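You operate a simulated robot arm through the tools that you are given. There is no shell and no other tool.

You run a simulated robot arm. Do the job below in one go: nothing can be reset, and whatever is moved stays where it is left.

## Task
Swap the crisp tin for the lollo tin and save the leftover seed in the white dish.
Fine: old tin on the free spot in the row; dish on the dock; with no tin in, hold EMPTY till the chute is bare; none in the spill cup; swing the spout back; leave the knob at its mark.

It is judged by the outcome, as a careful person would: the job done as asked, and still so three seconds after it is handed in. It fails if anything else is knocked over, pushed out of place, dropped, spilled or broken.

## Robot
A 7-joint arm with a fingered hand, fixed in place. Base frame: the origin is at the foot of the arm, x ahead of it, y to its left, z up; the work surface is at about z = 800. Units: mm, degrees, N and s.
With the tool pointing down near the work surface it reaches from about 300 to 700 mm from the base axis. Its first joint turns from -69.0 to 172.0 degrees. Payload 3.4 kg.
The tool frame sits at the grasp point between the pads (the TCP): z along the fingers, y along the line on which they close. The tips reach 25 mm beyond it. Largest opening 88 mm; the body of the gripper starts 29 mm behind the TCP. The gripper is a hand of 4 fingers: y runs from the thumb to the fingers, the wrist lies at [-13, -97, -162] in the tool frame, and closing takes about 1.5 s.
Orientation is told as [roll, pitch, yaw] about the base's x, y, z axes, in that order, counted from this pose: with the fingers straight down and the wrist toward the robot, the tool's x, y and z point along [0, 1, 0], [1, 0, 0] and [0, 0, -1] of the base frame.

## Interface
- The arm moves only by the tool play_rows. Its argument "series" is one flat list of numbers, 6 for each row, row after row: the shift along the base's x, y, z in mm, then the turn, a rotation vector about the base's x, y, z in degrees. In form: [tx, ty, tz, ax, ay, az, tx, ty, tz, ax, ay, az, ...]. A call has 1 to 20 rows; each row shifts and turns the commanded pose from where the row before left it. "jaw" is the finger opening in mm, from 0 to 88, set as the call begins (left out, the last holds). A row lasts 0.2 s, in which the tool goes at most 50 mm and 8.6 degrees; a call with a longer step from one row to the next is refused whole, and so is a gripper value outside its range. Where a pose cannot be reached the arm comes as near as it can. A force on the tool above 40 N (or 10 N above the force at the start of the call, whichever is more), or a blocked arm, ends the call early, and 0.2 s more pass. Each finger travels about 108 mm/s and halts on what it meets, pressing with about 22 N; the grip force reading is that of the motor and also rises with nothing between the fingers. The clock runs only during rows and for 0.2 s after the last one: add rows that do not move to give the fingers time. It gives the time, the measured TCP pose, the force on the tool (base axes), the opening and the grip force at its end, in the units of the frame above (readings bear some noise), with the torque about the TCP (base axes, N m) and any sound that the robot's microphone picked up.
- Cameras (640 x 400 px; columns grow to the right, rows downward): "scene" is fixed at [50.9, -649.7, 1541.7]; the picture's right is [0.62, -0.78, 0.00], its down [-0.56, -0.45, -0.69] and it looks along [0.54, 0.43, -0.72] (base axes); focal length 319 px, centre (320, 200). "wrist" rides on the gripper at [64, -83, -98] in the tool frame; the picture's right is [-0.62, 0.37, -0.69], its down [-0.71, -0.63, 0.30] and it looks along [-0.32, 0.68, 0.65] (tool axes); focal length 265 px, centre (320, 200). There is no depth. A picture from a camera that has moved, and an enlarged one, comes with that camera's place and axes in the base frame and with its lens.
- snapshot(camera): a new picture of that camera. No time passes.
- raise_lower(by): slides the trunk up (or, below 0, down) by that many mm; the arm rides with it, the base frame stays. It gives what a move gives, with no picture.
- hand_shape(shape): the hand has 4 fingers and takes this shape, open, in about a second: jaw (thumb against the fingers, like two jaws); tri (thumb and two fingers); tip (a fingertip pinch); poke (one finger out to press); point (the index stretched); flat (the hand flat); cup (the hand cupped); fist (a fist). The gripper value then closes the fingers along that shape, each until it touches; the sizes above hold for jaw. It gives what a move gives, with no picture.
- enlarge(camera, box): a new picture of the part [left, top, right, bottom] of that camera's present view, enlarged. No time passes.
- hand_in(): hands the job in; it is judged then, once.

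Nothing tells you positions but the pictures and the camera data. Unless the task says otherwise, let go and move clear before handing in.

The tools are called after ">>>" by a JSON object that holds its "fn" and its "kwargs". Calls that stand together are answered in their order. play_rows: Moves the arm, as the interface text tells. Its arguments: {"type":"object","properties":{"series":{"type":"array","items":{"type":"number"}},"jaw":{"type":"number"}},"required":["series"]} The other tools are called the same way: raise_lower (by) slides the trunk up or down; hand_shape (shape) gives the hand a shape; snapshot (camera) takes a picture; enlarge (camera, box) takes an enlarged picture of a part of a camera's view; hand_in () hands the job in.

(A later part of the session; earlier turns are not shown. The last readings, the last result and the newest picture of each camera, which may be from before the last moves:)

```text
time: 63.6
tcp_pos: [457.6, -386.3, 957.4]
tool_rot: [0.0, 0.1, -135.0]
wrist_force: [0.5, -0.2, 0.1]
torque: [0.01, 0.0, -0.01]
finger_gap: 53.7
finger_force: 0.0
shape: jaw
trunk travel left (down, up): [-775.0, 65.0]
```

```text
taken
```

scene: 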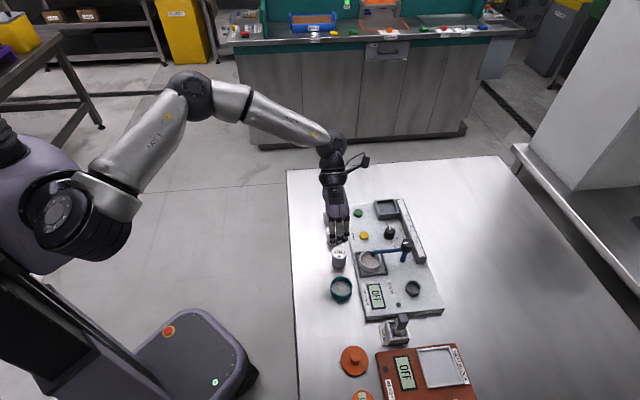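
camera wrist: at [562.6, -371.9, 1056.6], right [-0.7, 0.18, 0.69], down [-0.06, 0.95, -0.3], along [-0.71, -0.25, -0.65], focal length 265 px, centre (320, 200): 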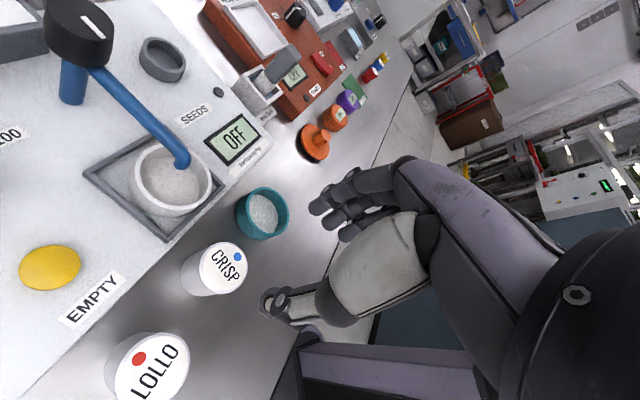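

CRISP now stands in line after LOLLO, and all else is unchanged. Next is EMPTY, which I place at about (560,-403) with its top near z=830. I'll close the fingers and move above it at yaw -45.

>>> {"fn": "play_rows", "kwargs": {"jaw": 0, "series": [8, -1, 0, 0, 0, 8, 9, -1.5, 0, 0, 0, 8.2, 9, -1.5, 0, 0, 0, 8.2, 9, -1.5, 0, 0, 0, 8.2, 9, -1.5, 0, 0, 0, 8.2, 9, -1.5, 0, 0, 0, 8.2, 9, -1.5, 0, 0, 0, 8.2, 9, -1.5, 0, 0, 0, 8.2, 9, -1.5, 0, 0, 0, 8.2, 9, -1.5, 0, 0, 0, 8.2, 11.5, -2, 0, 0, 0, 8.2, 0, 0, 0, 0, 0, 0]}}

>>> {"fn": "snapshot", "kwargs": {"camera": "wrist"}}

>>> {"fn": "enlarge", "kwargs": {"camera": "scene", "box": [320, 150, 440, 290]}}

```text
time: 66.2
tcp_pos: [558.6, -404.3, 958.1]
tool_rot: [0.0, 0.0, -44.9]
wrist_force: [0.3, -1.0, 0.5]
torque: [-0.01, 0.03, -0.01]
finger_gap: 0.0
finger_force: 21.7
shape: jaw
trunk travel left (down, up): [-775.0, 65.0]
```

```text
taken
camera wrist: at [545.5, -297.6, 1056.6], right [-0.18, -0.7, 0.69], down [-0.95, -0.06, -0.3], along [0.26, -0.71, -0.65], focal length 265 px, centre (320, 200)
```

wrist: 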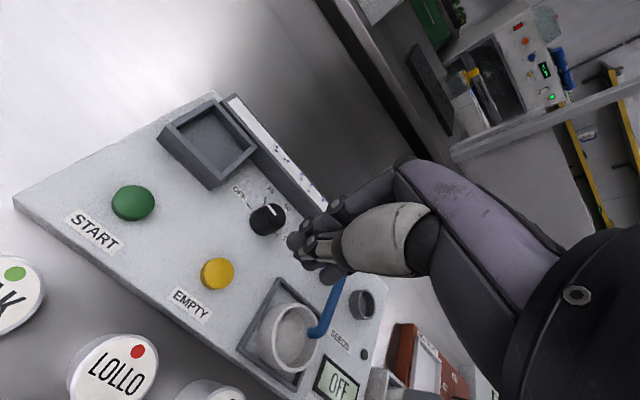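

```text
2.86 times, centred on (380, 220) of scene
camera zoom: at [50.9, -649.7, 1541.7], right [0.62, -0.78, 0.0], down [-0.56, -0.45, -0.69], along [0.54, 0.43, -0.72], focal length 910 px, centre (149, 143)
```

zoom: 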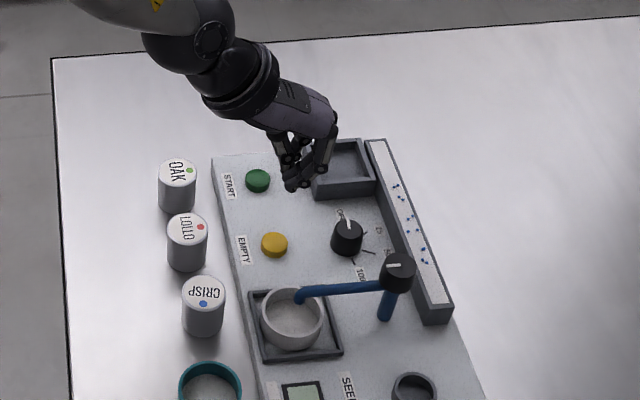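

The row looks right: OAK, LOLLO, CRISP. I'll look at the closed fingertips to know what will touch the button.

>>> {"fn": "enlarge", "kwargs": {"camera": "scene", "box": [360, 175, 410, 240]}}

>>> {"fn": "enlarge", "kwargs": {"camera": "wrist", "box": [190, 180, 430, 320]}}

```text
6.15 times, centred on (385, 208) of scene
camera zoom: at [50.9, -649.7, 1541.7], right [0.62, -0.78, 0.0], down [-0.56, -0.45, -0.69], along [0.54, 0.43, -0.72], focal length 1960 px, centre (-80, 154)
```

zoom: 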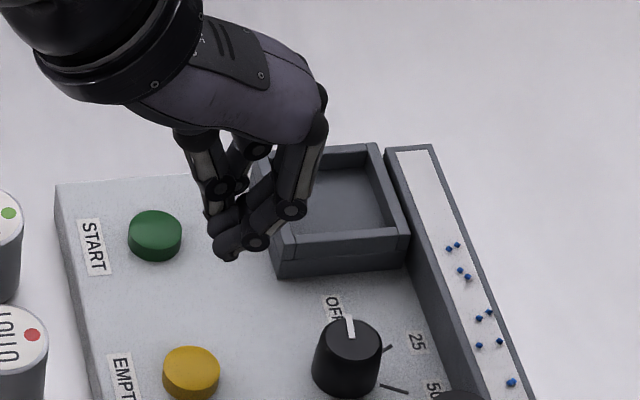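

```text
2.67 times, centred on (310, 250) of wrist
camera zoom: at [545.5, -297.6, 1056.6], right [-0.18, -0.7, 0.69], down [-0.95, -0.06, -0.3], along [0.26, -0.71, -0.65], focal length 708 px, centre (347, 67)
```

zoom: 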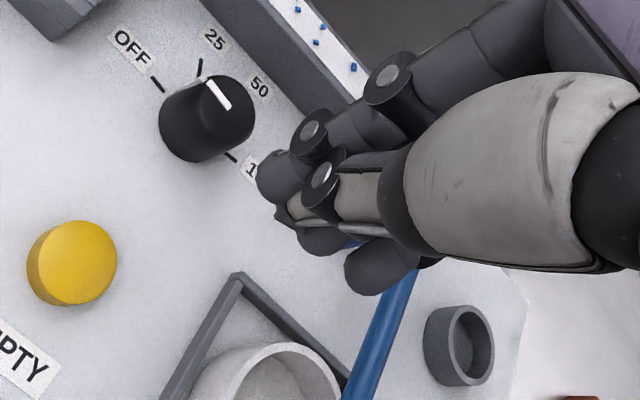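

Fully closed, the fingertips curl sideways, which isn't ideal for pressing. I'll rise a little and switch to the poke shape, then look at where the fingertip is.

>>> {"fn": "play_rows", "kwargs": {"series": [0, 0, 20, 0, 0, 0, 0, 0, 20, 0, 0, 0, 0, 0, 20, 0, 0, 0, 0, 0, 0, 0, 0, 0]}}

>>> {"fn": "hand_shape", "kwargs": {"shape": "poke"}}

>>> {"fn": "snapshot", "kwargs": {"camera": "wrist"}}

>>> {"fn": "enlarge", "kwargs": {"camera": "scene", "box": [330, 120, 430, 240]}}

```text
time: 67.2
tcp_pos: [557.7, -404.7, 1018.6]
tool_rot: [0.0, 0.0, -45.0]
wrist_force: [-0.2, 0.4, 0.0]
torque: [0.02, 0.0, 0.01]
finger_gap: 0.1
finger_force: 21.7
shape: jaw
trunk travel left (down, up): [-775.0, 65.0]
```

```text
time: 68.1
tcp_pos: [557.7, -403.8, 1018.0]
tool_rot: [0.0, 0.0, -45.0]
wrist_force: [-0.2, 0.4, -0.1]
torque: [0.0, -0.02, 0.05]
finger_gap: 0.0
finger_force: 0.0
shape: poke
trunk travel left (down, up): [-775.0, 65.0]
```

```text
taken
camera wrist: at [545.2, -298.6, 1116.9], right [-0.18, -0.7, 0.69], down [-0.95, -0.06, -0.3], along [0.25, -0.71, -0.65], focal length 265 px, centre (320, 200)
```

wrist: 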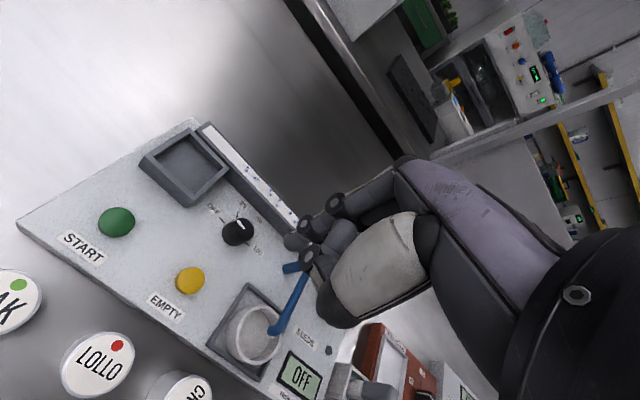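

```text
3.33 times, centred on (380, 180) of scene
camera zoom: at [50.9, -649.7, 1541.7], right [0.62, -0.78, 0.0], down [-0.56, -0.45, -0.69], along [0.54, 0.43, -0.72], focal length 1062 px, centre (120, 267)
```

zoom: 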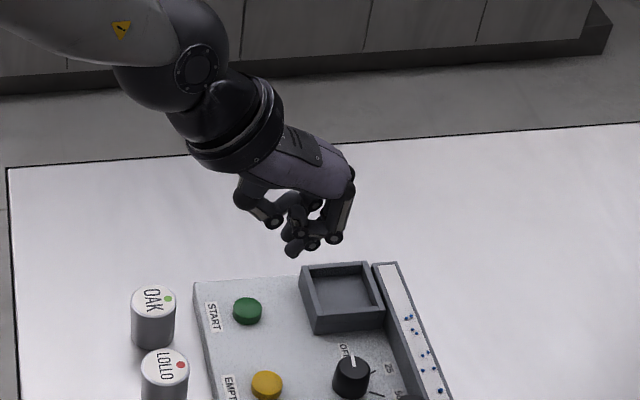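

>>> {"fn": "enlarge", "kwargs": {"camera": "scene", "box": [355, 165, 395, 205]}}

>>> {"fn": "enlarge", "kwargs": {"camera": "wrist", "box": [260, 170, 420, 300]}}

```text
10.00 times, centred on (375, 185) of scene
camera zoom: at [50.9, -649.7, 1541.7], right [0.62, -0.78, 0.0], down [-0.56, -0.45, -0.69], along [0.54, 0.43, -0.72], focal length 3186 px, centre (-230, 350)
```

zoom: 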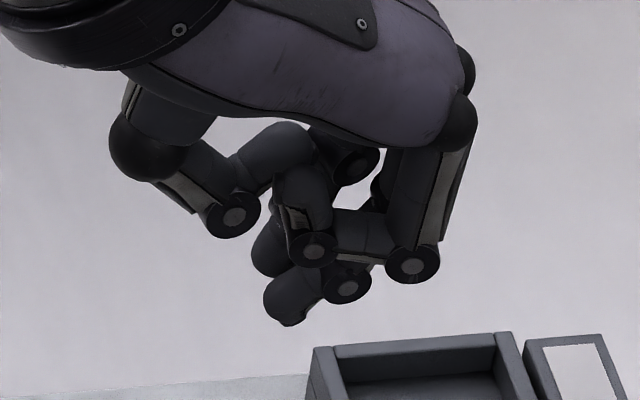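

```text
3.08 times, centred on (340, 235) of wrist
camera zoom: at [545.2, -298.6, 1116.9], right [-0.18, -0.7, 0.69], down [-0.95, -0.06, -0.3], along [0.25, -0.71, -0.65], focal length 817 px, centre (258, 92)
```

zoom: 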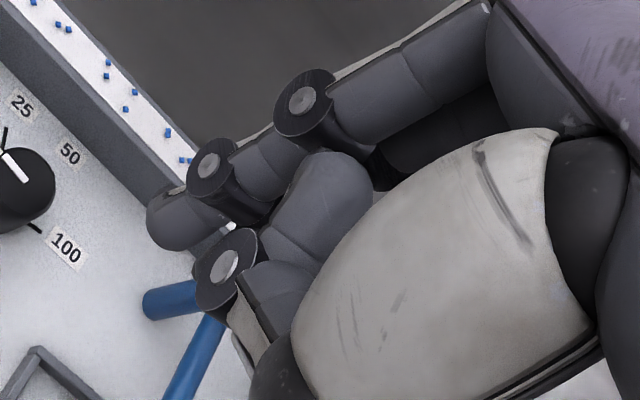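

In poke shape one fingertip points down a few millimetres beyond the tool point, near (562,-403). I'll lower to about z=900 and compare the tip with the button.

>>> {"fn": "play_rows", "kwargs": {"series": [0, 0, -30, 0, 0, 0, 0, 0, -30, 0, 0, 0, 0, 0, -30, 0, 0, 0, 0, 0, -28, 0, 0, 0, 0, 0, 0, 0, 0, 0]}}

>>> {"fn": "enlarge", "kwargs": {"camera": "wrist", "box": [160, 160, 400, 340]}}

>>> {"fn": "enlarge", "kwargs": {"camera": "scene", "box": [340, 190, 400, 250]}}

```text
time: 69.3
tcp_pos: [557.7, -403.9, 898.8]
tool_rot: [0.0, 0.0, -44.9]
wrist_force: [0.0, 0.7, 0.2]
torque: [0.04, 0.02, -0.01]
finger_gap: 0.0
finger_force: 0.0
shape: poke
trunk travel left (down, up): [-775.0, 65.0]
```

```text
2.22 times, centred on (280, 250) of wrist
camera zoom: at [544.4, -298.9, 998.4], right [-0.18, -0.7, 0.69], down [-0.95, -0.06, -0.31], along [0.25, -0.71, -0.65], focal length 590 px, centre (409, 89)
```

zoom: 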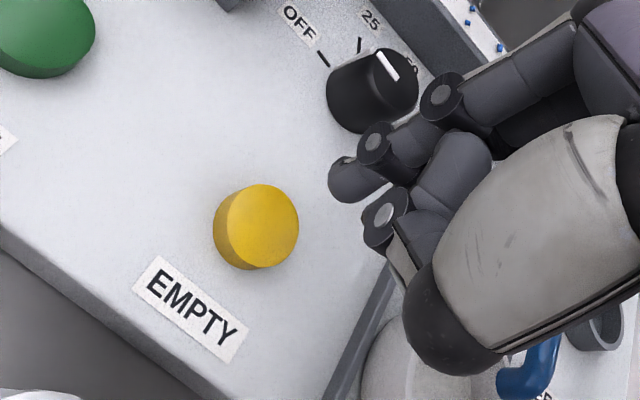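

```text
6.67 times, centred on (370, 220) of scene
camera zoom: at [50.9, -649.7, 1541.7], right [0.62, -0.78, 0.0], down [-0.56, -0.45, -0.69], along [0.54, 0.43, -0.72], focal length 2124 px, centre (-13, 67)
```

zoom: 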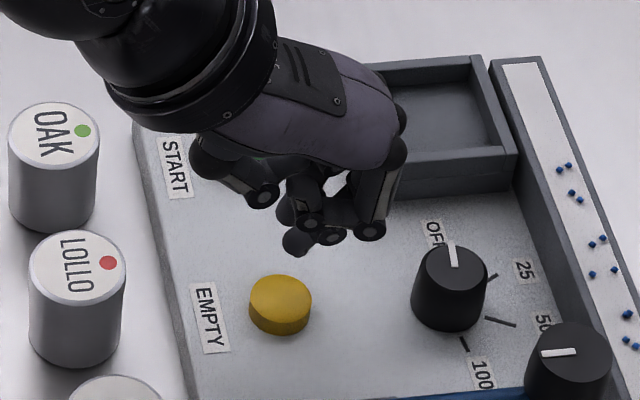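

The button centre is confirmed at (559,-403), but the index is curled because the opening value is still 0. I'll rise and open the shape to see if the poking finger extends.

>>> {"fn": "play_rows", "kwargs": {"series": [0, 0, 30, 0, 0, 0, 0, 0, 35, 0, 0, 0, 0, 0, 35, 0, 0, 0, 0, 0, 0, 0, 0, 0]}}

>>> {"fn": "play_rows", "kwargs": {"jaw": 88, "series": [0, 0, 0, 0, 0, 0, 0, 0, 0, 0, 0, 0, 0, 0, 0, 0, 0, 0, 0, 0, 0, 0, 0, 0, 0, 0, 0, 0, 0, 0, 0, 0, 0, 0, 0, 0]}}

>>> {"fn": "enlarge", "kwargs": {"camera": "scene", "box": [340, 150, 410, 240]}}

>>> {"fn": "enlarge", "kwargs": {"camera": "wrist", "box": [160, 160, 420, 360]}}

```text
time: 70.3
tcp_pos: [559.1, -403.7, 998.7]
tool_rot: [0.0, 0.0, -45.0]
wrist_force: [0.4, -0.4, 0.3]
torque: [0.02, 0.03, -0.01]
finger_gap: 0.1
finger_force: 0.0
shape: poke
trunk travel left (down, up): [-775.0, 65.0]
```

```text
time: 71.7
tcp_pos: [557.0, -403.8, 998.9]
tool_rot: [0.1, -0.1, -45.0]
wrist_force: [-0.3, 0.2, -0.1]
torque: [0.03, -0.01, 0.02]
finger_gap: 0.1
finger_force: 0.0
shape: poke
trunk travel left (down, up): [-775.0, 65.0]
```

```text
4.44 times, centred on (375, 195) of scene
camera zoom: at [50.9, -649.7, 1541.7], right [0.62, -0.78, 0.0], down [-0.56, -0.45, -0.69], along [0.54, 0.43, -0.72], focal length 1416 px, centre (76, 222)
```

zoom: 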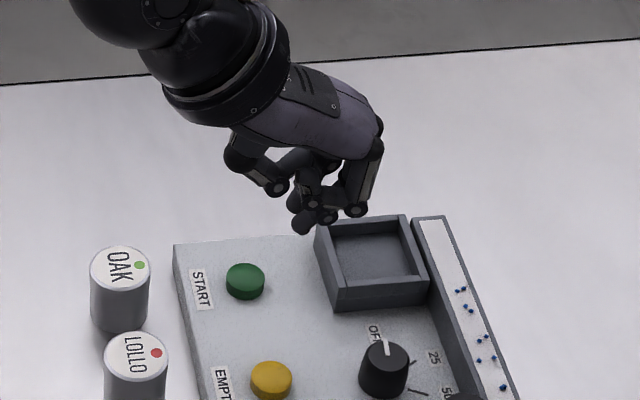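

```text
2.00 times, centred on (290, 260) of wrist
camera zoom: at [545.2, -298.8, 1098.1], right [-0.18, -0.7, 0.69], down [-0.95, -0.06, -0.3], along [0.25, -0.71, -0.65], focal length 531 px, centre (380, 80)
```

zoom: 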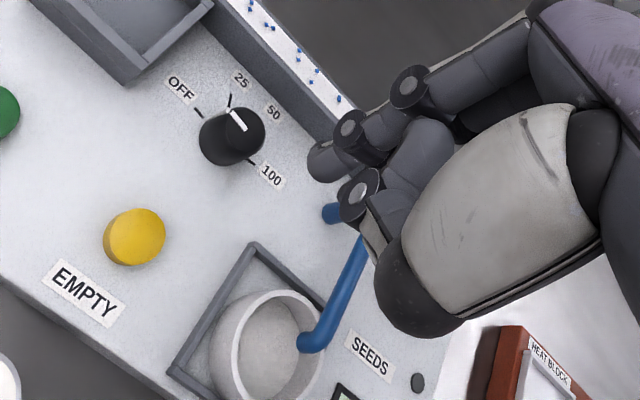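

The poke finger stays as it is: its tip is the lowest point, about 7 mm outward of the tool axis. I'll offset for that and lower to just above the button.

>>> {"fn": "play_rows", "kwargs": {"series": [-1.9, 2.4, -30, 0, 0, 0, -1.9, 2.4, -30, 0, 0, 0, 0, 0, -30, 0, 0, 0, 0, 0, -24, 0, 0, 0, 0, 0, 0, 0, 0, 0]}}

>>> {"fn": "enlarge", "kwargs": {"camera": "wrist", "box": [200, 160, 400, 320]}}

>>> {"fn": "enlarge", "kwargs": {"camera": "scene", "box": [340, 200, 400, 250]}}

```text
time: 72.9
tcp_pos: [553.2, -398.0, 885.0]
tool_rot: [-0.1, 0.0, -45.1]
wrist_force: [-0.8, 0.0, 0.6]
torque: [0.0, -0.01, 0.0]
finger_gap: 0.0
finger_force: 0.1
shape: poke
trunk travel left (down, up): [-775.0, 65.0]
```

```text
2.50 times, centred on (300, 240) of wrist
camera zoom: at [541.2, -293.2, 984.7], right [-0.18, -0.7, 0.69], down [-0.95, -0.06, -0.3], along [0.25, -0.71, -0.65], focal length 664 px, centre (370, 100)
```

zoom: 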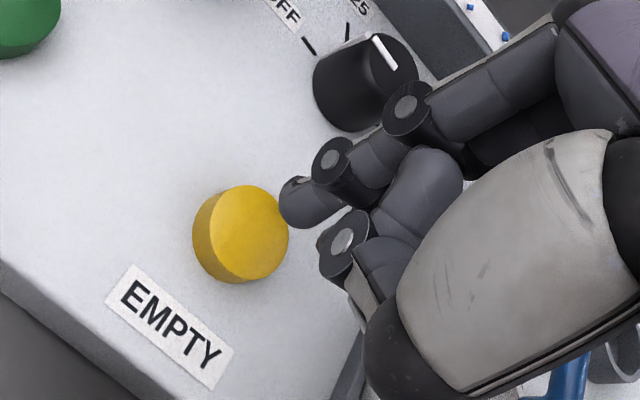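

```text
8.00 times, centred on (370, 225) of scene
camera zoom: at [50.9, -649.7, 1541.7], right [0.62, -0.78, 0.0], down [-0.56, -0.45, -0.69], along [0.54, 0.43, -0.72], focal length 2548 px, centre (-80, 0)
```

zoom: 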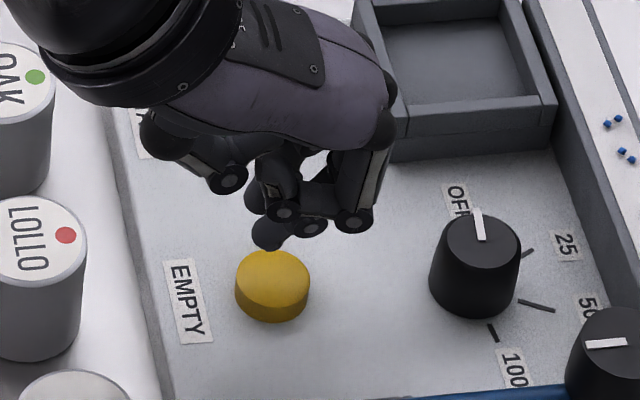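

The fingertip is over the button to within about 2 mm and roughly 14 mm above it. Lowering gently toward contact.

>>> {"fn": "play_rows", "kwargs": {"series": [0, 0, -3, 0, 0, 0, 0, 0, -3, 0, 0, 0, 0, 0, -3, 0, 0, 0, 0, 0, 0, 0, 0, 0]}}

>>> {"fn": "enlarge", "kwargs": {"camera": "wrist", "box": [200, 160, 400, 320]}}

>>> {"fn": "enlarge", "kwargs": {"camera": "scene", "box": [340, 200, 400, 250]}}

```text
time: 73.9
tcp_pos: [554.0, -397.5, 874.8]
tool_rot: [0.0, 0.0, -44.9]
wrist_force: [1.1, -0.2, -0.2]
torque: [0.02, -0.03, 0.01]
finger_gap: 0.0
finger_force: 0.0
shape: poke
trunk travel left (down, up): [-775.0, 65.0]
```

```text
2.50 times, centred on (300, 240) of wrist
camera zoom: at [541.6, -293.2, 975.3], right [-0.18, -0.7, 0.69], down [-0.95, -0.06, -0.3], along [0.25, -0.71, -0.65], focal length 664 px, centre (370, 100)
```

zoom: 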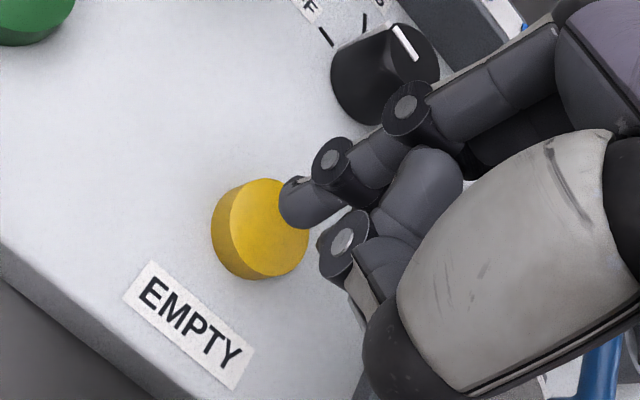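

```text
8.00 times, centred on (370, 225) of scene
camera zoom: at [50.9, -649.7, 1541.7], right [0.62, -0.78, 0.0], down [-0.56, -0.45, -0.69], along [0.54, 0.43, -0.72], focal length 2548 px, centre (-80, 0)
```

zoom: 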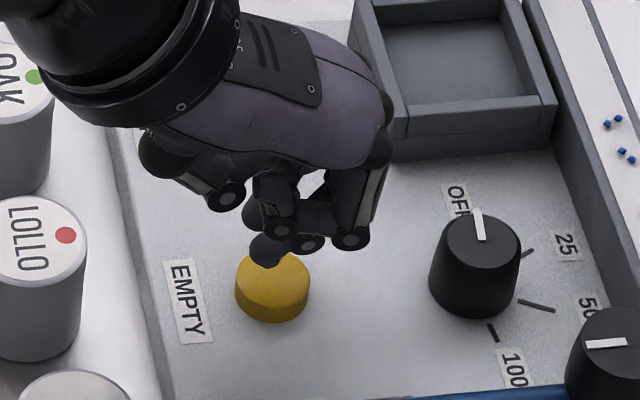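

>>> {"fn": "play_rows", "kwargs": {"series": [-0.7, -0.5, -2, 0, 0, 0, -0.7, -0.5, -2, 0, 0, 0, 0, 0, 0, 0, 0, 0]}}

>>> {"fn": "play_rows", "kwargs": {"series": [0, 0, -1.5, 0, 0, 0, 0, 0, 0, 0, 0, 0]}}

>>> {"fn": "play_rows", "kwargs": {"series": [0, 0, -1.5, 0, 0, 0, 0, 0, 0, 0, 0, 0]}}

```text
time: 74.7
tcp_pos: [552.1, -398.2, 871.6]
tool_rot: [0.0, 0.0, -45.0]
wrist_force: [0.4, -0.2, 0.3]
torque: [-0.01, 0.0, 0.06]
finger_gap: 0.0
finger_force: 0.1
shape: poke
trunk travel left (down, up): [-775.0, 65.0]
```

```text
time: 75.3
tcp_pos: [553.7, -400.1, 871.0]
tool_rot: [0.0, -0.1, -45.0]
wrist_force: [-0.5, 0.5, -0.4]
torque: [-0.03, -0.03, -0.01]
finger_gap: 0.0
finger_force: 0.0
shape: poke
trunk travel left (down, up): [-775.0, 65.0]
```

```text
time: 75.9
tcp_pos: [552.5, -399.3, 869.1]
tool_rot: [0.0, 0.0, -45.1]
wrist_force: [-0.3, 0.1, -0.6]
torque: [0.0, 0.0, -0.01]
finger_gap: 0.1
finger_force: 0.0
shape: poke
trunk travel left (down, up): [-775.0, 65.0]
```

>>> {"fn": "play_rows", "kwargs": {"series": [0, 0, -1.5, 0, 0, 0, 0, 0, 0, 0, 0, 0]}}

>>> {"fn": "play_rows", "kwargs": {"series": [0, 0, -1.5, 0, 0, 0, 0, 0, 0, 0, 0, 0]}}

>>> {"fn": "enlarge", "kwargs": {"camera": "wrist", "box": [200, 160, 400, 320]}}

>>> {"fn": "enlarge", "kwargs": {"camera": "scene", "box": [340, 200, 400, 250]}}

```text
time: 76.5
tcp_pos: [552.0, -399.2, 868.0]
tool_rot: [0.0, 0.0, -45.0]
wrist_force: [-0.2, -0.3, 0.9]
torque: [0.01, 0.02, -0.03]
finger_gap: 0.2
finger_force: 0.1
shape: poke
trunk travel left (down, up): [-775.0, 65.0]
```

```text
time: 77.1
tcp_pos: [552.3, -398.5, 865.6]
tool_rot: [-0.1, 0.0, -44.9]
wrist_force: [0.3, 0.9, 0.3]
torque: [0.0, -0.02, 0.04]
finger_gap: 0.2
finger_force: 0.1
shape: poke
trunk travel left (down, up): [-775.0, 65.0]
```

```text
2.50 times, centred on (300, 240) of wrist
camera zoom: at [540.0, -294.3, 965.5], right [-0.18, -0.7, 0.69], down [-0.95, -0.06, -0.3], along [0.25, -0.71, -0.65], focal length 664 px, centre (370, 100)
```

zoom: 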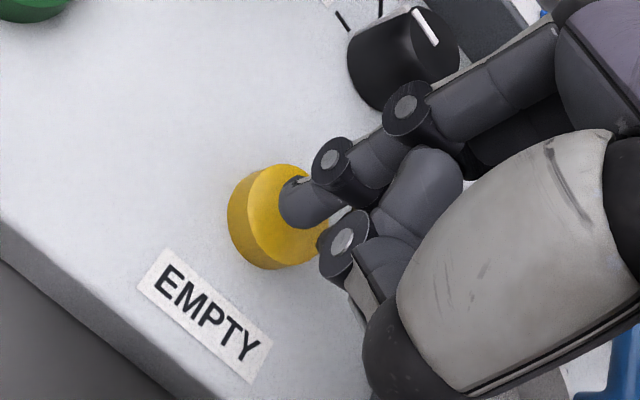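

```text
8.00 times, centred on (370, 225) of scene
camera zoom: at [50.9, -649.7, 1541.7], right [0.62, -0.78, 0.0], down [-0.56, -0.45, -0.69], along [0.54, 0.43, -0.72], focal length 2548 px, centre (-80, 0)
```

zoom: 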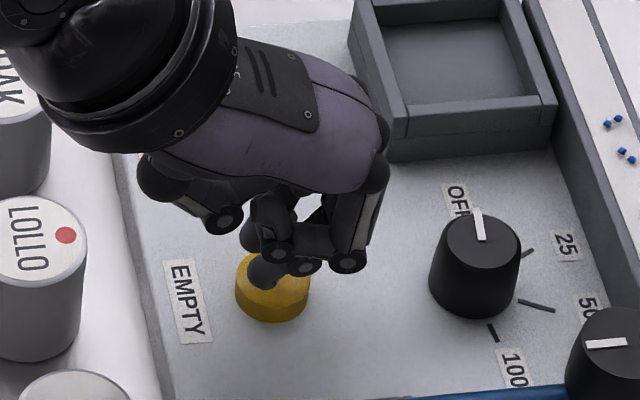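

The tip is just above the button, slightly toward the robot from centre. I'll nudge 3 mm outward in x and continue down in small steps.

>>> {"fn": "play_rows", "kwargs": {"series": [3, -0.5, 0, 0, 0, 0, 0, 0, -1.5, 0, 0, 0, 0, 0, 0, 0, 0, 0]}}

>>> {"fn": "play_rows", "kwargs": {"series": [0, 0, -1.5, 0, 0, 0, 0, 0, 0, 0, 0, 0]}}

>>> {"fn": "play_rows", "kwargs": {"series": [0, 0, -1.5, 0, 0, 0, 0, 0, 0, 0, 0, 0]}}

```text
time: 77.9
tcp_pos: [556.1, -400.3, 864.8]
tool_rot: [0.0, 0.0, -45.0]
wrist_force: [-0.1, -0.6, 0.4]
torque: [0.06, 0.01, 0.0]
finger_gap: 0.2
finger_force: 0.0
shape: poke
trunk travel left (down, up): [-775.0, 65.0]
```

```text
time: 78.5
tcp_pos: [554.0, -400.2, 864.0]
tool_rot: [0.0, -0.1, -45.1]
wrist_force: [0.3, -0.9, 0.1]
torque: [0.02, 0.05, 0.01]
finger_gap: 0.2
finger_force: 0.0
shape: poke
trunk travel left (down, up): [-775.0, 65.0]
```

```text
time: 79.1
tcp_pos: [555.9, -400.3, 861.2]
tool_rot: [-0.1, 0.0, -44.9]
wrist_force: [-0.4, 1.2, 0.2]
torque: [-0.02, 0.01, 0.02]
finger_gap: 0.1
finger_force: 0.1
shape: poke
trunk travel left (down, up): [-775.0, 65.0]
```

>>> {"fn": "enlarge", "kwargs": {"camera": "scene", "box": [340, 200, 400, 250]}}

>>> {"fn": "enlarge", "kwargs": {"camera": "wrist", "box": [220, 160, 380, 300]}}

```text
8.00 times, centred on (370, 225) of scene
camera zoom: at [50.9, -649.7, 1541.7], right [0.62, -0.78, 0.0], down [-0.56, -0.45, -0.69], along [0.54, 0.43, -0.72], focal length 2548 px, centre (-80, 0)
```

zoom: 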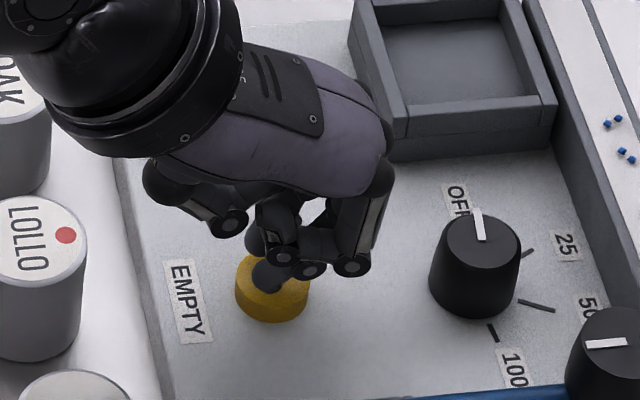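

```text
2.86 times, centred on (300, 230) of wrist
camera zoom: at [542.9, -294.9, 961.2], right [-0.18, -0.7, 0.69], down [-0.95, -0.06, -0.3], along [0.25, -0.71, -0.65], focal length 758 px, centre (377, 114)
```

zoom: 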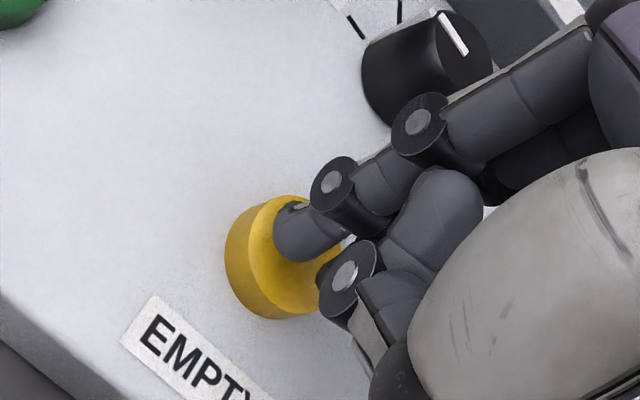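

>>> {"fn": "play_rows", "kwargs": {"series": [0, 0, -1.5, 0, 0, 0, 0, 0, 0, 0, 0, 0]}}

>>> {"fn": "play_rows", "kwargs": {"series": [0, 0, -1.5, 0, 0, 0, 0, 0, 0, 0, 0, 0]}}

>>> {"fn": "play_rows", "kwargs": {"series": [0, 0, -1.5, 0, 0, 0, 0, 0, 0, 0, 0, 0]}}

```text
time: 79.7
tcp_pos: [555.6, -400.7, 861.1]
tool_rot: [0.0, -0.1, -45.0]
wrist_force: [0.1, 0.0, 0.0]
torque: [0.01, 0.0, 0.0]
finger_gap: 0.1
finger_force: 0.1
shape: poke
trunk travel left (down, up): [-775.0, 65.0]
```

```text
time: 80.3
tcp_pos: [556.9, -400.5, 859.7]
tool_rot: [0.0, 0.0, -45.0]
wrist_force: [-0.7, -0.5, -0.5]
torque: [-0.01, -0.02, 0.0]
finger_gap: 0.0
finger_force: 0.2
shape: poke
trunk travel left (down, up): [-775.0, 65.0]
```

```text
time: 80.9
tcp_pos: [556.3, -399.9, 858.1]
tool_rot: [0.0, 0.1, -45.1]
wrist_force: [0.3, 0.0, 0.3]
torque: [-0.01, 0.01, -0.01]
finger_gap: 0.0
finger_force: 0.0
shape: poke
trunk travel left (down, up): [-775.0, 65.0]
```

>>> {"fn": "enlarge", "kwargs": {"camera": "scene", "box": [350, 210, 390, 245]}}

>>> {"fn": "enlarge", "kwargs": {"camera": "wrist", "box": [240, 180, 360, 280]}}

```text
11.43 times, centred on (370, 228) of scene
camera zoom: at [50.9, -649.7, 1541.7], right [0.62, -0.78, 0.0], down [-0.56, -0.45, -0.69], along [0.54, 0.43, -0.72], focal length 3641 px, centre (-251, -114)
```

zoom: 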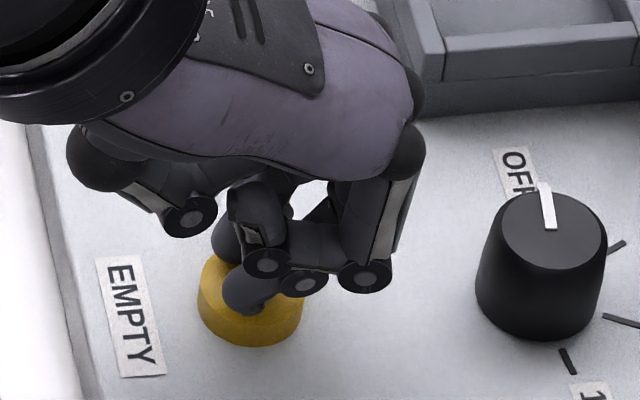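

```text
4.00 times, centred on (300, 230) of wrist
camera zoom: at [543.1, -295.1, 956.8], right [-0.18, -0.7, 0.69], down [-0.95, -0.06, -0.3], along [0.25, -0.71, -0.65], focal length 1062 px, centre (400, 80)
```

zoom: 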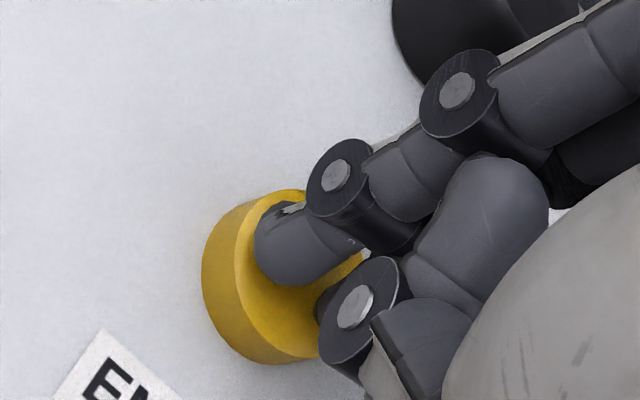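

>>> {"fn": "play_rows", "kwargs": {"series": [1, 0, -1.5, 0, 0, 0, 0, 0, 0, 0, 0, 0]}}

>>> {"fn": "play_rows", "kwargs": {"series": [0, 0, -1.5, 0, 0, 0, 0, 0, 0, 0, 0, 0]}}

>>> {"fn": "play_rows", "kwargs": {"series": [0, 0, -1.5, 0, 0, 0, 0, 0, 0, 0, 0, 0]}}

```text
time: 81.5
tcp_pos: [556.5, -400.9, 856.0]
tool_rot: [0.1, -0.1, -45.0]
wrist_force: [-1.6, -0.3, 1.4]
torque: [-0.01, 0.0, -0.02]
finger_gap: 0.1
finger_force: 0.1
shape: poke
trunk travel left (down, up): [-775.0, 65.0]
```

```text
time: 82.1
tcp_pos: [556.3, -400.5, 854.6]
tool_rot: [0.0, 0.0, -45.0]
wrist_force: [-0.7, -1.6, 3.2]
torque: [-0.06, -0.01, 0.03]
finger_gap: 0.0
finger_force: 0.0
shape: poke
trunk travel left (down, up): [-775.0, 65.0]
heard: click
```

```text
time: 82.7
tcp_pos: [555.4, -400.4, 853.3]
tool_rot: [-0.1, -0.1, -45.0]
wrist_force: [0.9, -0.6, 4.0]
torque: [-0.06, 0.02, 0.03]
finger_gap: 0.1
finger_force: 0.0
shape: poke
trunk travel left (down, up): [-775.0, 65.0]
```

I heard a click: EMPTY is pressed. Holding and watching the chute.

>>> {"fn": "play_rows", "kwargs": {"series": [0, 0, 0, 0, 0, 0, 0, 0, 0, 0, 0, 0, 0, 0, 0, 0, 0, 0, 0, 0, 0, 0, 0, 0]}}

>>> {"fn": "enlarge", "kwargs": {"camera": "scene", "box": [350, 190, 450, 310]}}

```text
time: 83.7
tcp_pos: [556.9, -399.1, 853.5]
tool_rot: [-0.1, -0.1, -44.9]
wrist_force: [0.8, -2.0, 6.1]
torque: [-0.05, 0.02, 0.04]
finger_gap: 0.3
finger_force: 0.0
shape: poke
trunk travel left (down, up): [-775.0, 65.0]
```

```text
3.33 times, centred on (400, 250) of scene
camera zoom: at [50.9, -649.7, 1541.7], right [0.62, -0.78, 0.0], down [-0.56, -0.45, -0.69], along [0.54, 0.43, -0.72], focal length 1062 px, centre (53, 33)
```

zoom: 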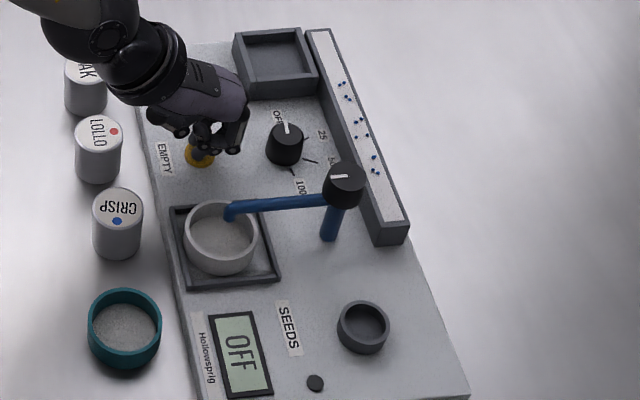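

>>> {"fn": "enlarge", "kwargs": {"camera": "scene", "box": [390, 190, 440, 270]}}

>>> {"fn": "enlarge", "kwargs": {"camera": "scene", "box": [350, 230, 410, 300]}}

>>> {"fn": "play_rows", "kwargs": {"series": [0, 0, 0, 0, 0, 0, 0, 0, 0, 0, 0, 0, 0, 0, 0, 0, 0, 0, 0, 0, 0, 0, 0, 0, 0, 0, 0, 0, 0, 0, 0, 0, 0, 0, 0, 0, 0, 0, 0, 0, 0, 0, 0, 0, 0, 0, 0, 0, 0, 0, 0, 0, 0, 0, 0, 0, 0, 0, 0, 0]}}

>>> {"fn": "enlarge", "kwargs": {"camera": "scene", "box": [390, 190, 440, 270]}}

>>> {"fn": "enlarge", "kwargs": {"camera": "scene", "box": [350, 230, 410, 300]}}

```text
5.00 times, centred on (415, 230) of scene
camera zoom: at [50.9, -649.7, 1541.7], right [0.62, -0.78, 0.0], down [-0.56, -0.45, -0.69], along [0.54, 0.43, -0.72], focal length 1593 px, centre (-155, 50)
```

zoom: 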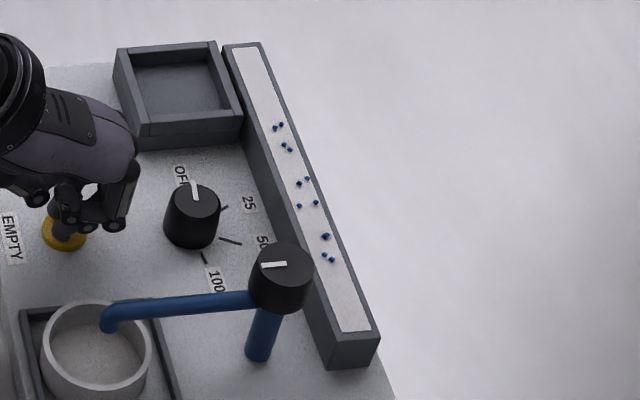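

```text
5.71 times, centred on (380, 265) of scene
camera zoom: at [50.9, -649.7, 1541.7], right [0.62, -0.78, 0.0], down [-0.56, -0.45, -0.69], along [0.54, 0.43, -0.72], focal length 1820 px, centre (-23, -171)
```

zoom: 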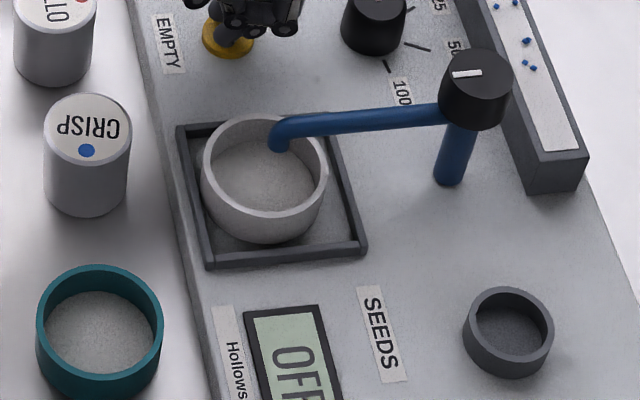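

```text
time: 85.9
tcp_pos: [556.7, -400.5, 853.2]
tool_rot: [-0.1, 0.0, -45.0]
wrist_force: [1.8, -1.3, 5.0]
torque: [-0.06, 0.03, 0.05]
finger_gap: 0.0
finger_force: 0.0
shape: poke
trunk travel left (down, up): [-775.0, 65.0]
```

```text
5.00 times, centred on (415, 230) of scene
camera zoom: at [50.9, -649.7, 1541.7], right [0.62, -0.78, 0.0], down [-0.56, -0.45, -0.69], along [0.54, 0.43, -0.72], focal length 1593 px, centre (-155, 50)
```

zoom: 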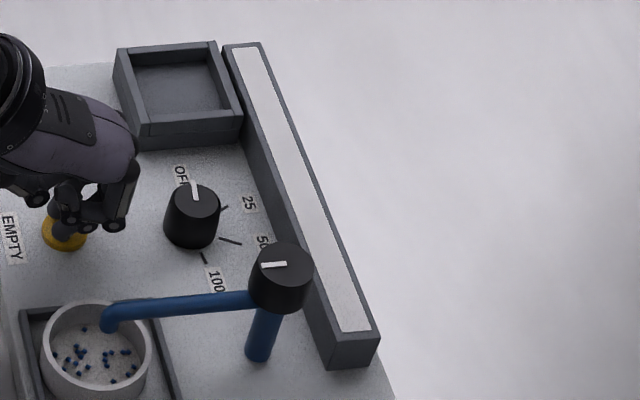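

```text
5.71 times, centred on (380, 265) of scene
camera zoom: at [50.9, -649.7, 1541.7], right [0.62, -0.78, 0.0], down [-0.56, -0.45, -0.69], along [0.54, 0.43, -0.72], focal length 1820 px, centre (-23, -171)
```

zoom: 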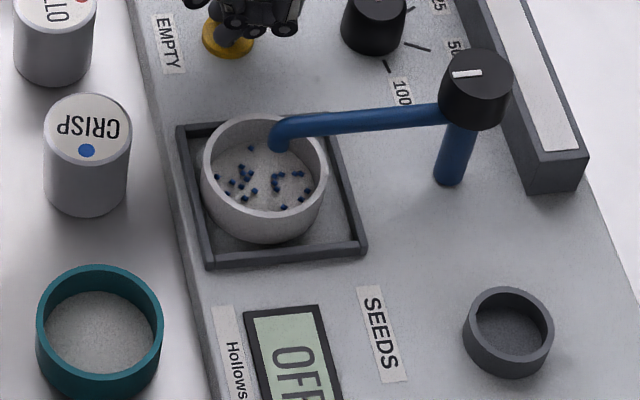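

The seeds are in the white dish and the chute looks bare. I'll hold a little longer, then release straight up.

>>> {"fn": "play_rows", "kwargs": {"series": [0, 0, 0, 0, 0, 0, 0, 0, 0, 0, 0, 0, 0, 0, 0, 0, 0, 0, 0, 0, 0, 0, 0, 0, 0, 0, 0, 0, 0, 0, 0, 0, 0, 0, 0, 0, 0, 0, 0, 0, 0, 0, 0, 0, 0, 0, 0, 0, 0, 0, 0, 0, 0, 0, 0, 0, 0, 0, 0, 0]}}

>>> {"fn": "enlarge", "kwargs": {"camera": "scene", "box": [350, 230, 410, 300]}}

>>> {"fn": "snapshot", "kwargs": {"camera": "wrist"}}

```text
time: 88.1
tcp_pos: [556.8, -399.5, 853.7]
tool_rot: [-0.1, 0.0, -45.0]
wrist_force: [2.1, -1.5, 5.4]
torque: [-0.08, 0.01, 0.01]
finger_gap: 0.0
finger_force: 0.1
shape: poke
trunk travel left (down, up): [-775.0, 65.0]
```

```text
5.71 times, centred on (380, 265) of scene
camera zoom: at [50.9, -649.7, 1541.7], right [0.62, -0.78, 0.0], down [-0.56, -0.45, -0.69], along [0.54, 0.43, -0.72], focal length 1820 px, centre (-23, -171)
```

zoom: 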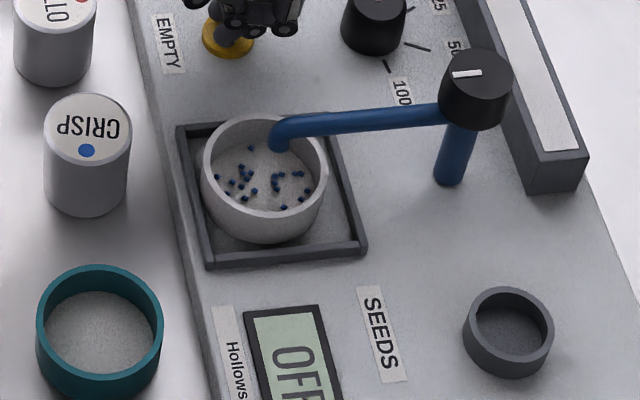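

```text
taken
camera wrist: at [543.7, -294.9, 952.5], right [-0.18, -0.7, 0.69], down [-0.95, -0.06, -0.31], along [0.25, -0.71, -0.65], focal length 265 px, centre (320, 200)
```

wrist: 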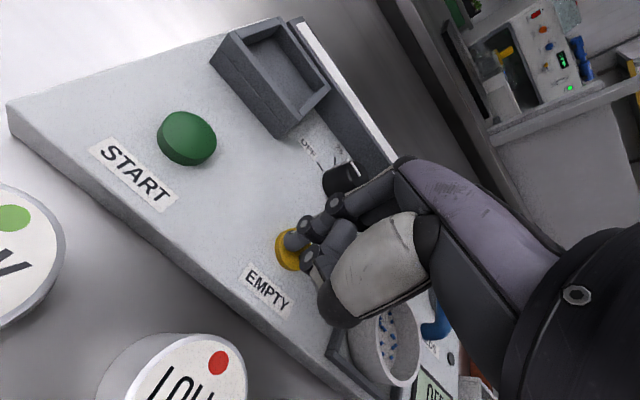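

No more seed is coming. Releasing straight up and returning to the jaw shape at height.

>>> {"fn": "play_rows", "kwargs": {"series": [0, 0, 5, 0, 0, 0, 0, 0, 15, 0, 0, 0, 0, 0, 30, 0, 0, 0, 0, 0, 40, 0, 0, 0, 0, 0, 45, 0, 0, 0, 0, 0, 0, 0, 0, 0]}}

>>> {"fn": "hand_shape", "kwargs": {"shape": "jaw"}}

>>> {"fn": "snapshot", "kwargs": {"camera": "scene"}}

>>> {"fn": "snapshot", "kwargs": {"camera": "wrist"}}

```text
time: 89.5
tcp_pos: [557.3, -400.0, 986.7]
tool_rot: [0.0, 0.0, -45.0]
wrist_force: [-0.3, -0.9, 0.4]
torque: [-0.02, 0.0, 0.01]
finger_gap: 0.0
finger_force: 0.1
shape: poke
trunk travel left (down, up): [-775.0, 65.0]
```

```text
time: 90.4
tcp_pos: [557.3, -400.0, 987.5]
tool_rot: [-0.1, 0.0, -45.0]
wrist_force: [0.8, 0.8, 0.7]
torque: [0.01, 0.0, 0.03]
finger_gap: 88.1
finger_force: 0.1
shape: jaw
trunk travel left (down, up): [-775.0, 65.0]
```

```text
taken
```

scene: 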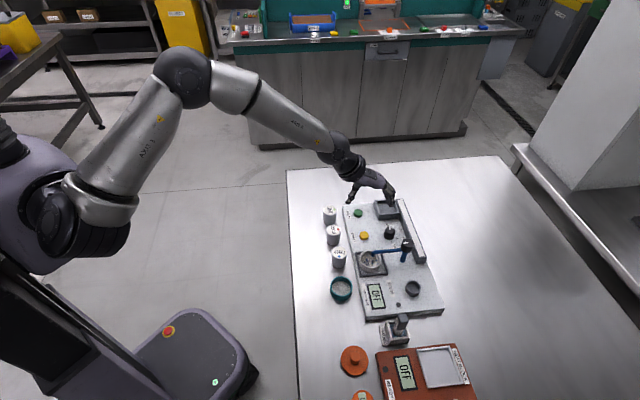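

```text
taken
camera wrist: at [544.5, -295.0, 1086.3], right [-0.18, -0.7, 0.69], down [-0.95, -0.06, -0.3], along [0.25, -0.71, -0.65], focal length 265 px, centre (320, 200)
```

wrist: 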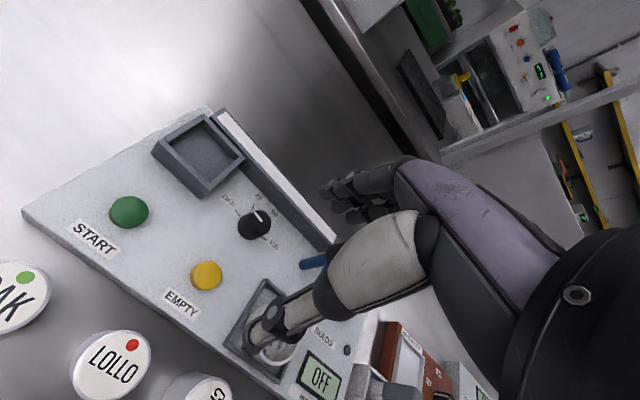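

The chute is bare and all the seed is in the dish. Now I swing the spout back: I move above its knob at yaw -97.

>>> {"fn": "play_rows", "kwargs": {"jaw": 70, "series": [0, -16, 0, 0, 0, -7.4, -0.4, -18.6, 0, 0, 0, -7.4, -0.4, -18.6, 0, 0, 0, -7.4, -0.4, -18.6, 0, 0, 0, -7.4, -0.4, -18.6, 0, 0, 0, -7.4, -0.4, -18.6, 0, 0, 0, -7.4, -0.2, -18.7, 0, 0, 0, -7.6, 0, 0, 0, 0, 0, 0]}}

>>> {"fn": "enlarge", "kwargs": {"camera": "wrist", "box": [120, 160, 360, 380]}}

>>> {"fn": "enlarge", "kwargs": {"camera": "scene", "box": [350, 170, 450, 300]}}

```text
time: 92.2
tcp_pos: [553.8, -527.6, 988.3]
tool_rot: [0.0, -0.1, -97.1]
wrist_force: [-0.3, 0.0, 0.4]
torque: [0.0, -0.01, 0.0]
finger_gap: 70.3
finger_force: 0.1
shape: jaw
trunk travel left (down, up): [-775.0, 65.0]
```

```text
1.82 times, centred on (240, 270) of wrist
camera zoom: at [629.1, -451.7, 1087.9], right [-0.66, -0.29, 0.69], down [-0.63, 0.71, -0.31], along [-0.41, -0.64, -0.65], focal length 483 px, centre (466, 73)
```

zoom: 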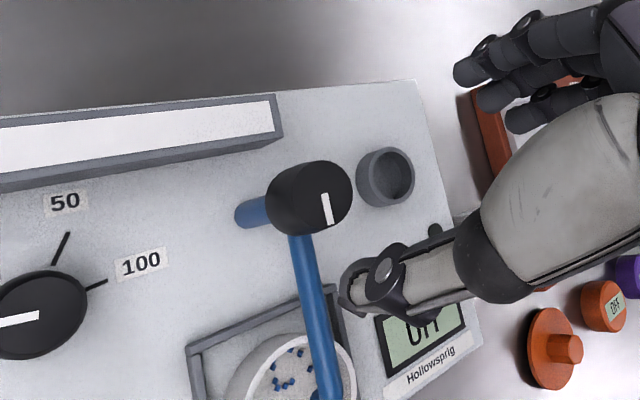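

```text
3.08 times, centred on (400, 235) of scene
camera zoom: at [50.9, -649.7, 1541.7], right [0.62, -0.78, 0.0], down [-0.56, -0.45, -0.69], along [0.54, 0.43, -0.72], focal length 980 px, centre (74, 92)
```

zoom: 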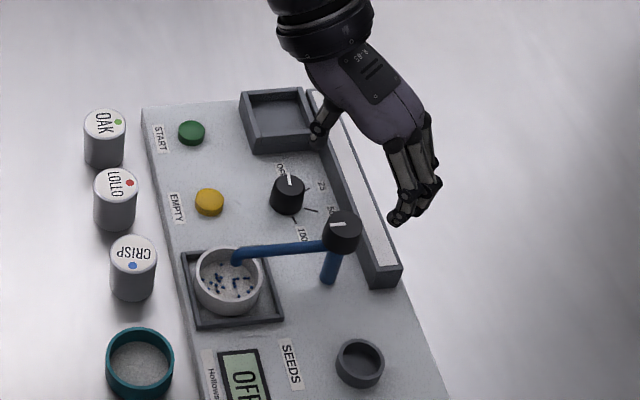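

Positioned over the knob. Lowering and gripping it.

>>> {"fn": "play_rows", "kwargs": {"series": [0.2, -0.3, -20, 0, 0, 0, 0, 0, -25, 0, 0, 0, 0, 0, -20, 0, 0, 0, 0, 0, -12, 0, 0, 0, 0, 0, -8, 0, 0, 0, 0, 0, 0, 0, 0, 0]}}

>>> {"fn": "play_rows", "kwargs": {"jaw": 10, "series": [0, 0, 0, 0, 0, 0, 0, 0, 0, 0, 0, 0, 0, 0, 0, 0, 0, 0, 0, 0, 0, 0, 0, 0, 0, 0, 0, 0, 0, 0, 0, 0, 0, 0, 0, 0, 0, 0, 0, 0, 0, 0]}}

>>> {"fn": "enlarge", "kwargs": {"camera": "wrist", "box": [160, 160, 400, 400]}}

>>> {"fn": "enlarge", "kwargs": {"camera": "scene", "box": [350, 200, 450, 300]}}

```text
time: 93.6
tcp_pos: [555.8, -527.8, 903.0]
tool_rot: [0.0, 0.0, -97.0]
wrist_force: [-0.5, -0.3, 0.0]
torque: [-0.01, 0.02, 0.05]
finger_gap: 70.2
finger_force: 0.2
shape: jaw
trunk travel left (down, up): [-775.0, 65.0]
```

```text
time: 95.2
tcp_pos: [556.1, -527.5, 902.8]
tool_rot: [0.0, 0.1, -97.0]
wrist_force: [1.9, 5.0, -1.4]
torque: [0.09, 0.0, -0.01]
finger_gap: 20.0
finger_force: 21.8
shape: jaw
trunk travel left (down, up): [-775.0, 65.0]
```

```text
1.67 times, centred on (280, 280) of wrist
camera zoom: at [629.9, -451.8, 1002.1], right [-0.66, -0.29, 0.69], down [-0.63, 0.71, -0.3], along [-0.41, -0.64, -0.65], focal length 442 px, centre (387, 67)
```

zoom: 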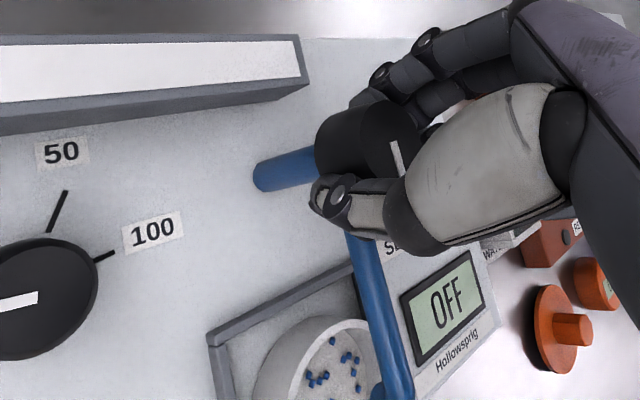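

```text
4.00 times, centred on (400, 250) of scene
camera zoom: at [50.9, -649.7, 1541.7], right [0.62, -0.78, 0.0], down [-0.56, -0.45, -0.69], along [0.54, 0.43, -0.72], focal length 1274 px, centre (0, 0)
```

zoom: 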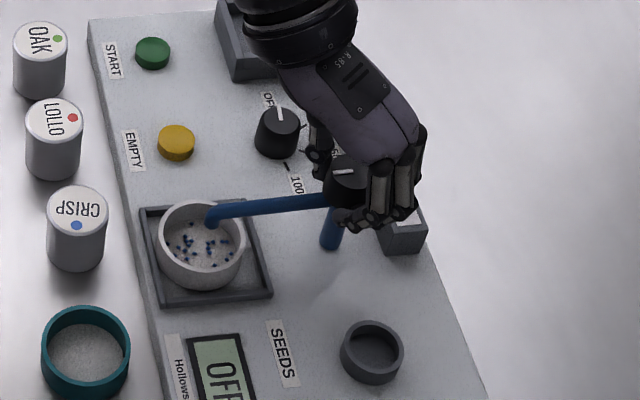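

Gripped. Twisting the spout back counter-clockwise toward the spill cup.

>>> {"fn": "play_rows", "kwargs": {"series": [0, 0, 0, 0, 0, 3, 0, 0, 0, 0, 0, 5, 0, 0, 0, 0, 0, 5, 0, 0, 0, 0, 0, 5, 0, 0, 0, 0, 0, 5, 0, 0, 0, 0, 0, 5, 0, 0, 0, 0, 0, 5, 0, 0, 0, 0, 0, 5, 0, 0, 0, 0, 0, 5, 0, 0, 0, 0, 0, 5, 0, 0, 0, 0, 0, 5, 0, 0, 0, 0, 0, 5, 0, 0, 0, 0, 0, 5, 0, 0, 0, 0, 0, 5, 0, 0, 0, 0, 0, 5, 0, 0, 0, 0, 0, 5, 0, 0, 0, 0, 0, 5, 0, 0, 0, 0, 0, 3, 0, 0, 0, 0, 0, 0]}}

>>> {"fn": "snapshot", "kwargs": {"camera": "wrist"}}

>>> {"fn": "enlarge", "kwargs": {"camera": "scene", "box": [350, 200, 450, 310]}}

```text
time: 99.2
tcp_pos: [554.5, -527.4, 902.2]
tool_rot: [0.0, 0.0, -11.0]
wrist_force: [-0.3, 3.5, 0.1]
torque: [0.08, 0.02, 0.01]
finger_gap: 19.6
finger_force: 22.0
shape: jaw
trunk travel left (down, up): [-775.0, 65.0]
```

```text
taken
camera wrist: at [486.0, -447.7, 1002.3], right [0.24, -0.68, 0.69], down [-0.75, -0.58, -0.3], along [0.61, -0.45, -0.65], focal length 265 px, centre (320, 200)
```

wrist: 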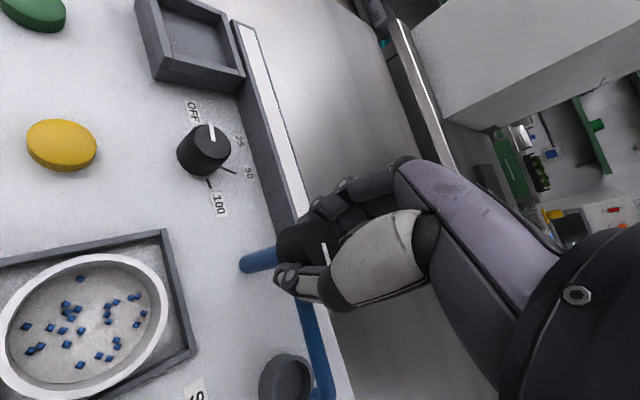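

```text
3.64 times, centred on (400, 255) of scene
camera zoom: at [50.9, -649.7, 1541.7], right [0.62, -0.78, 0.0], down [-0.56, -0.45, -0.69], along [0.54, 0.43, -0.72], focal length 1158 px, centre (29, 0)
```

zoom: 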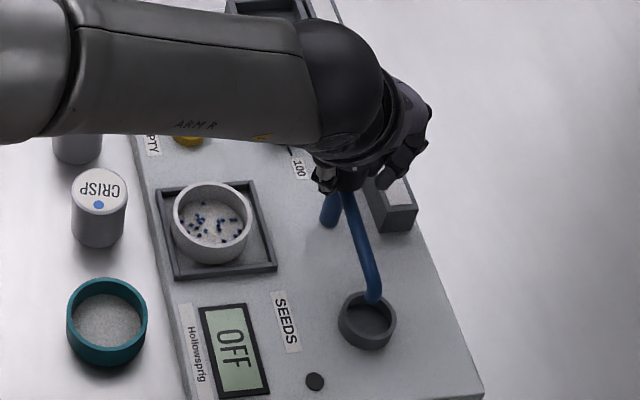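

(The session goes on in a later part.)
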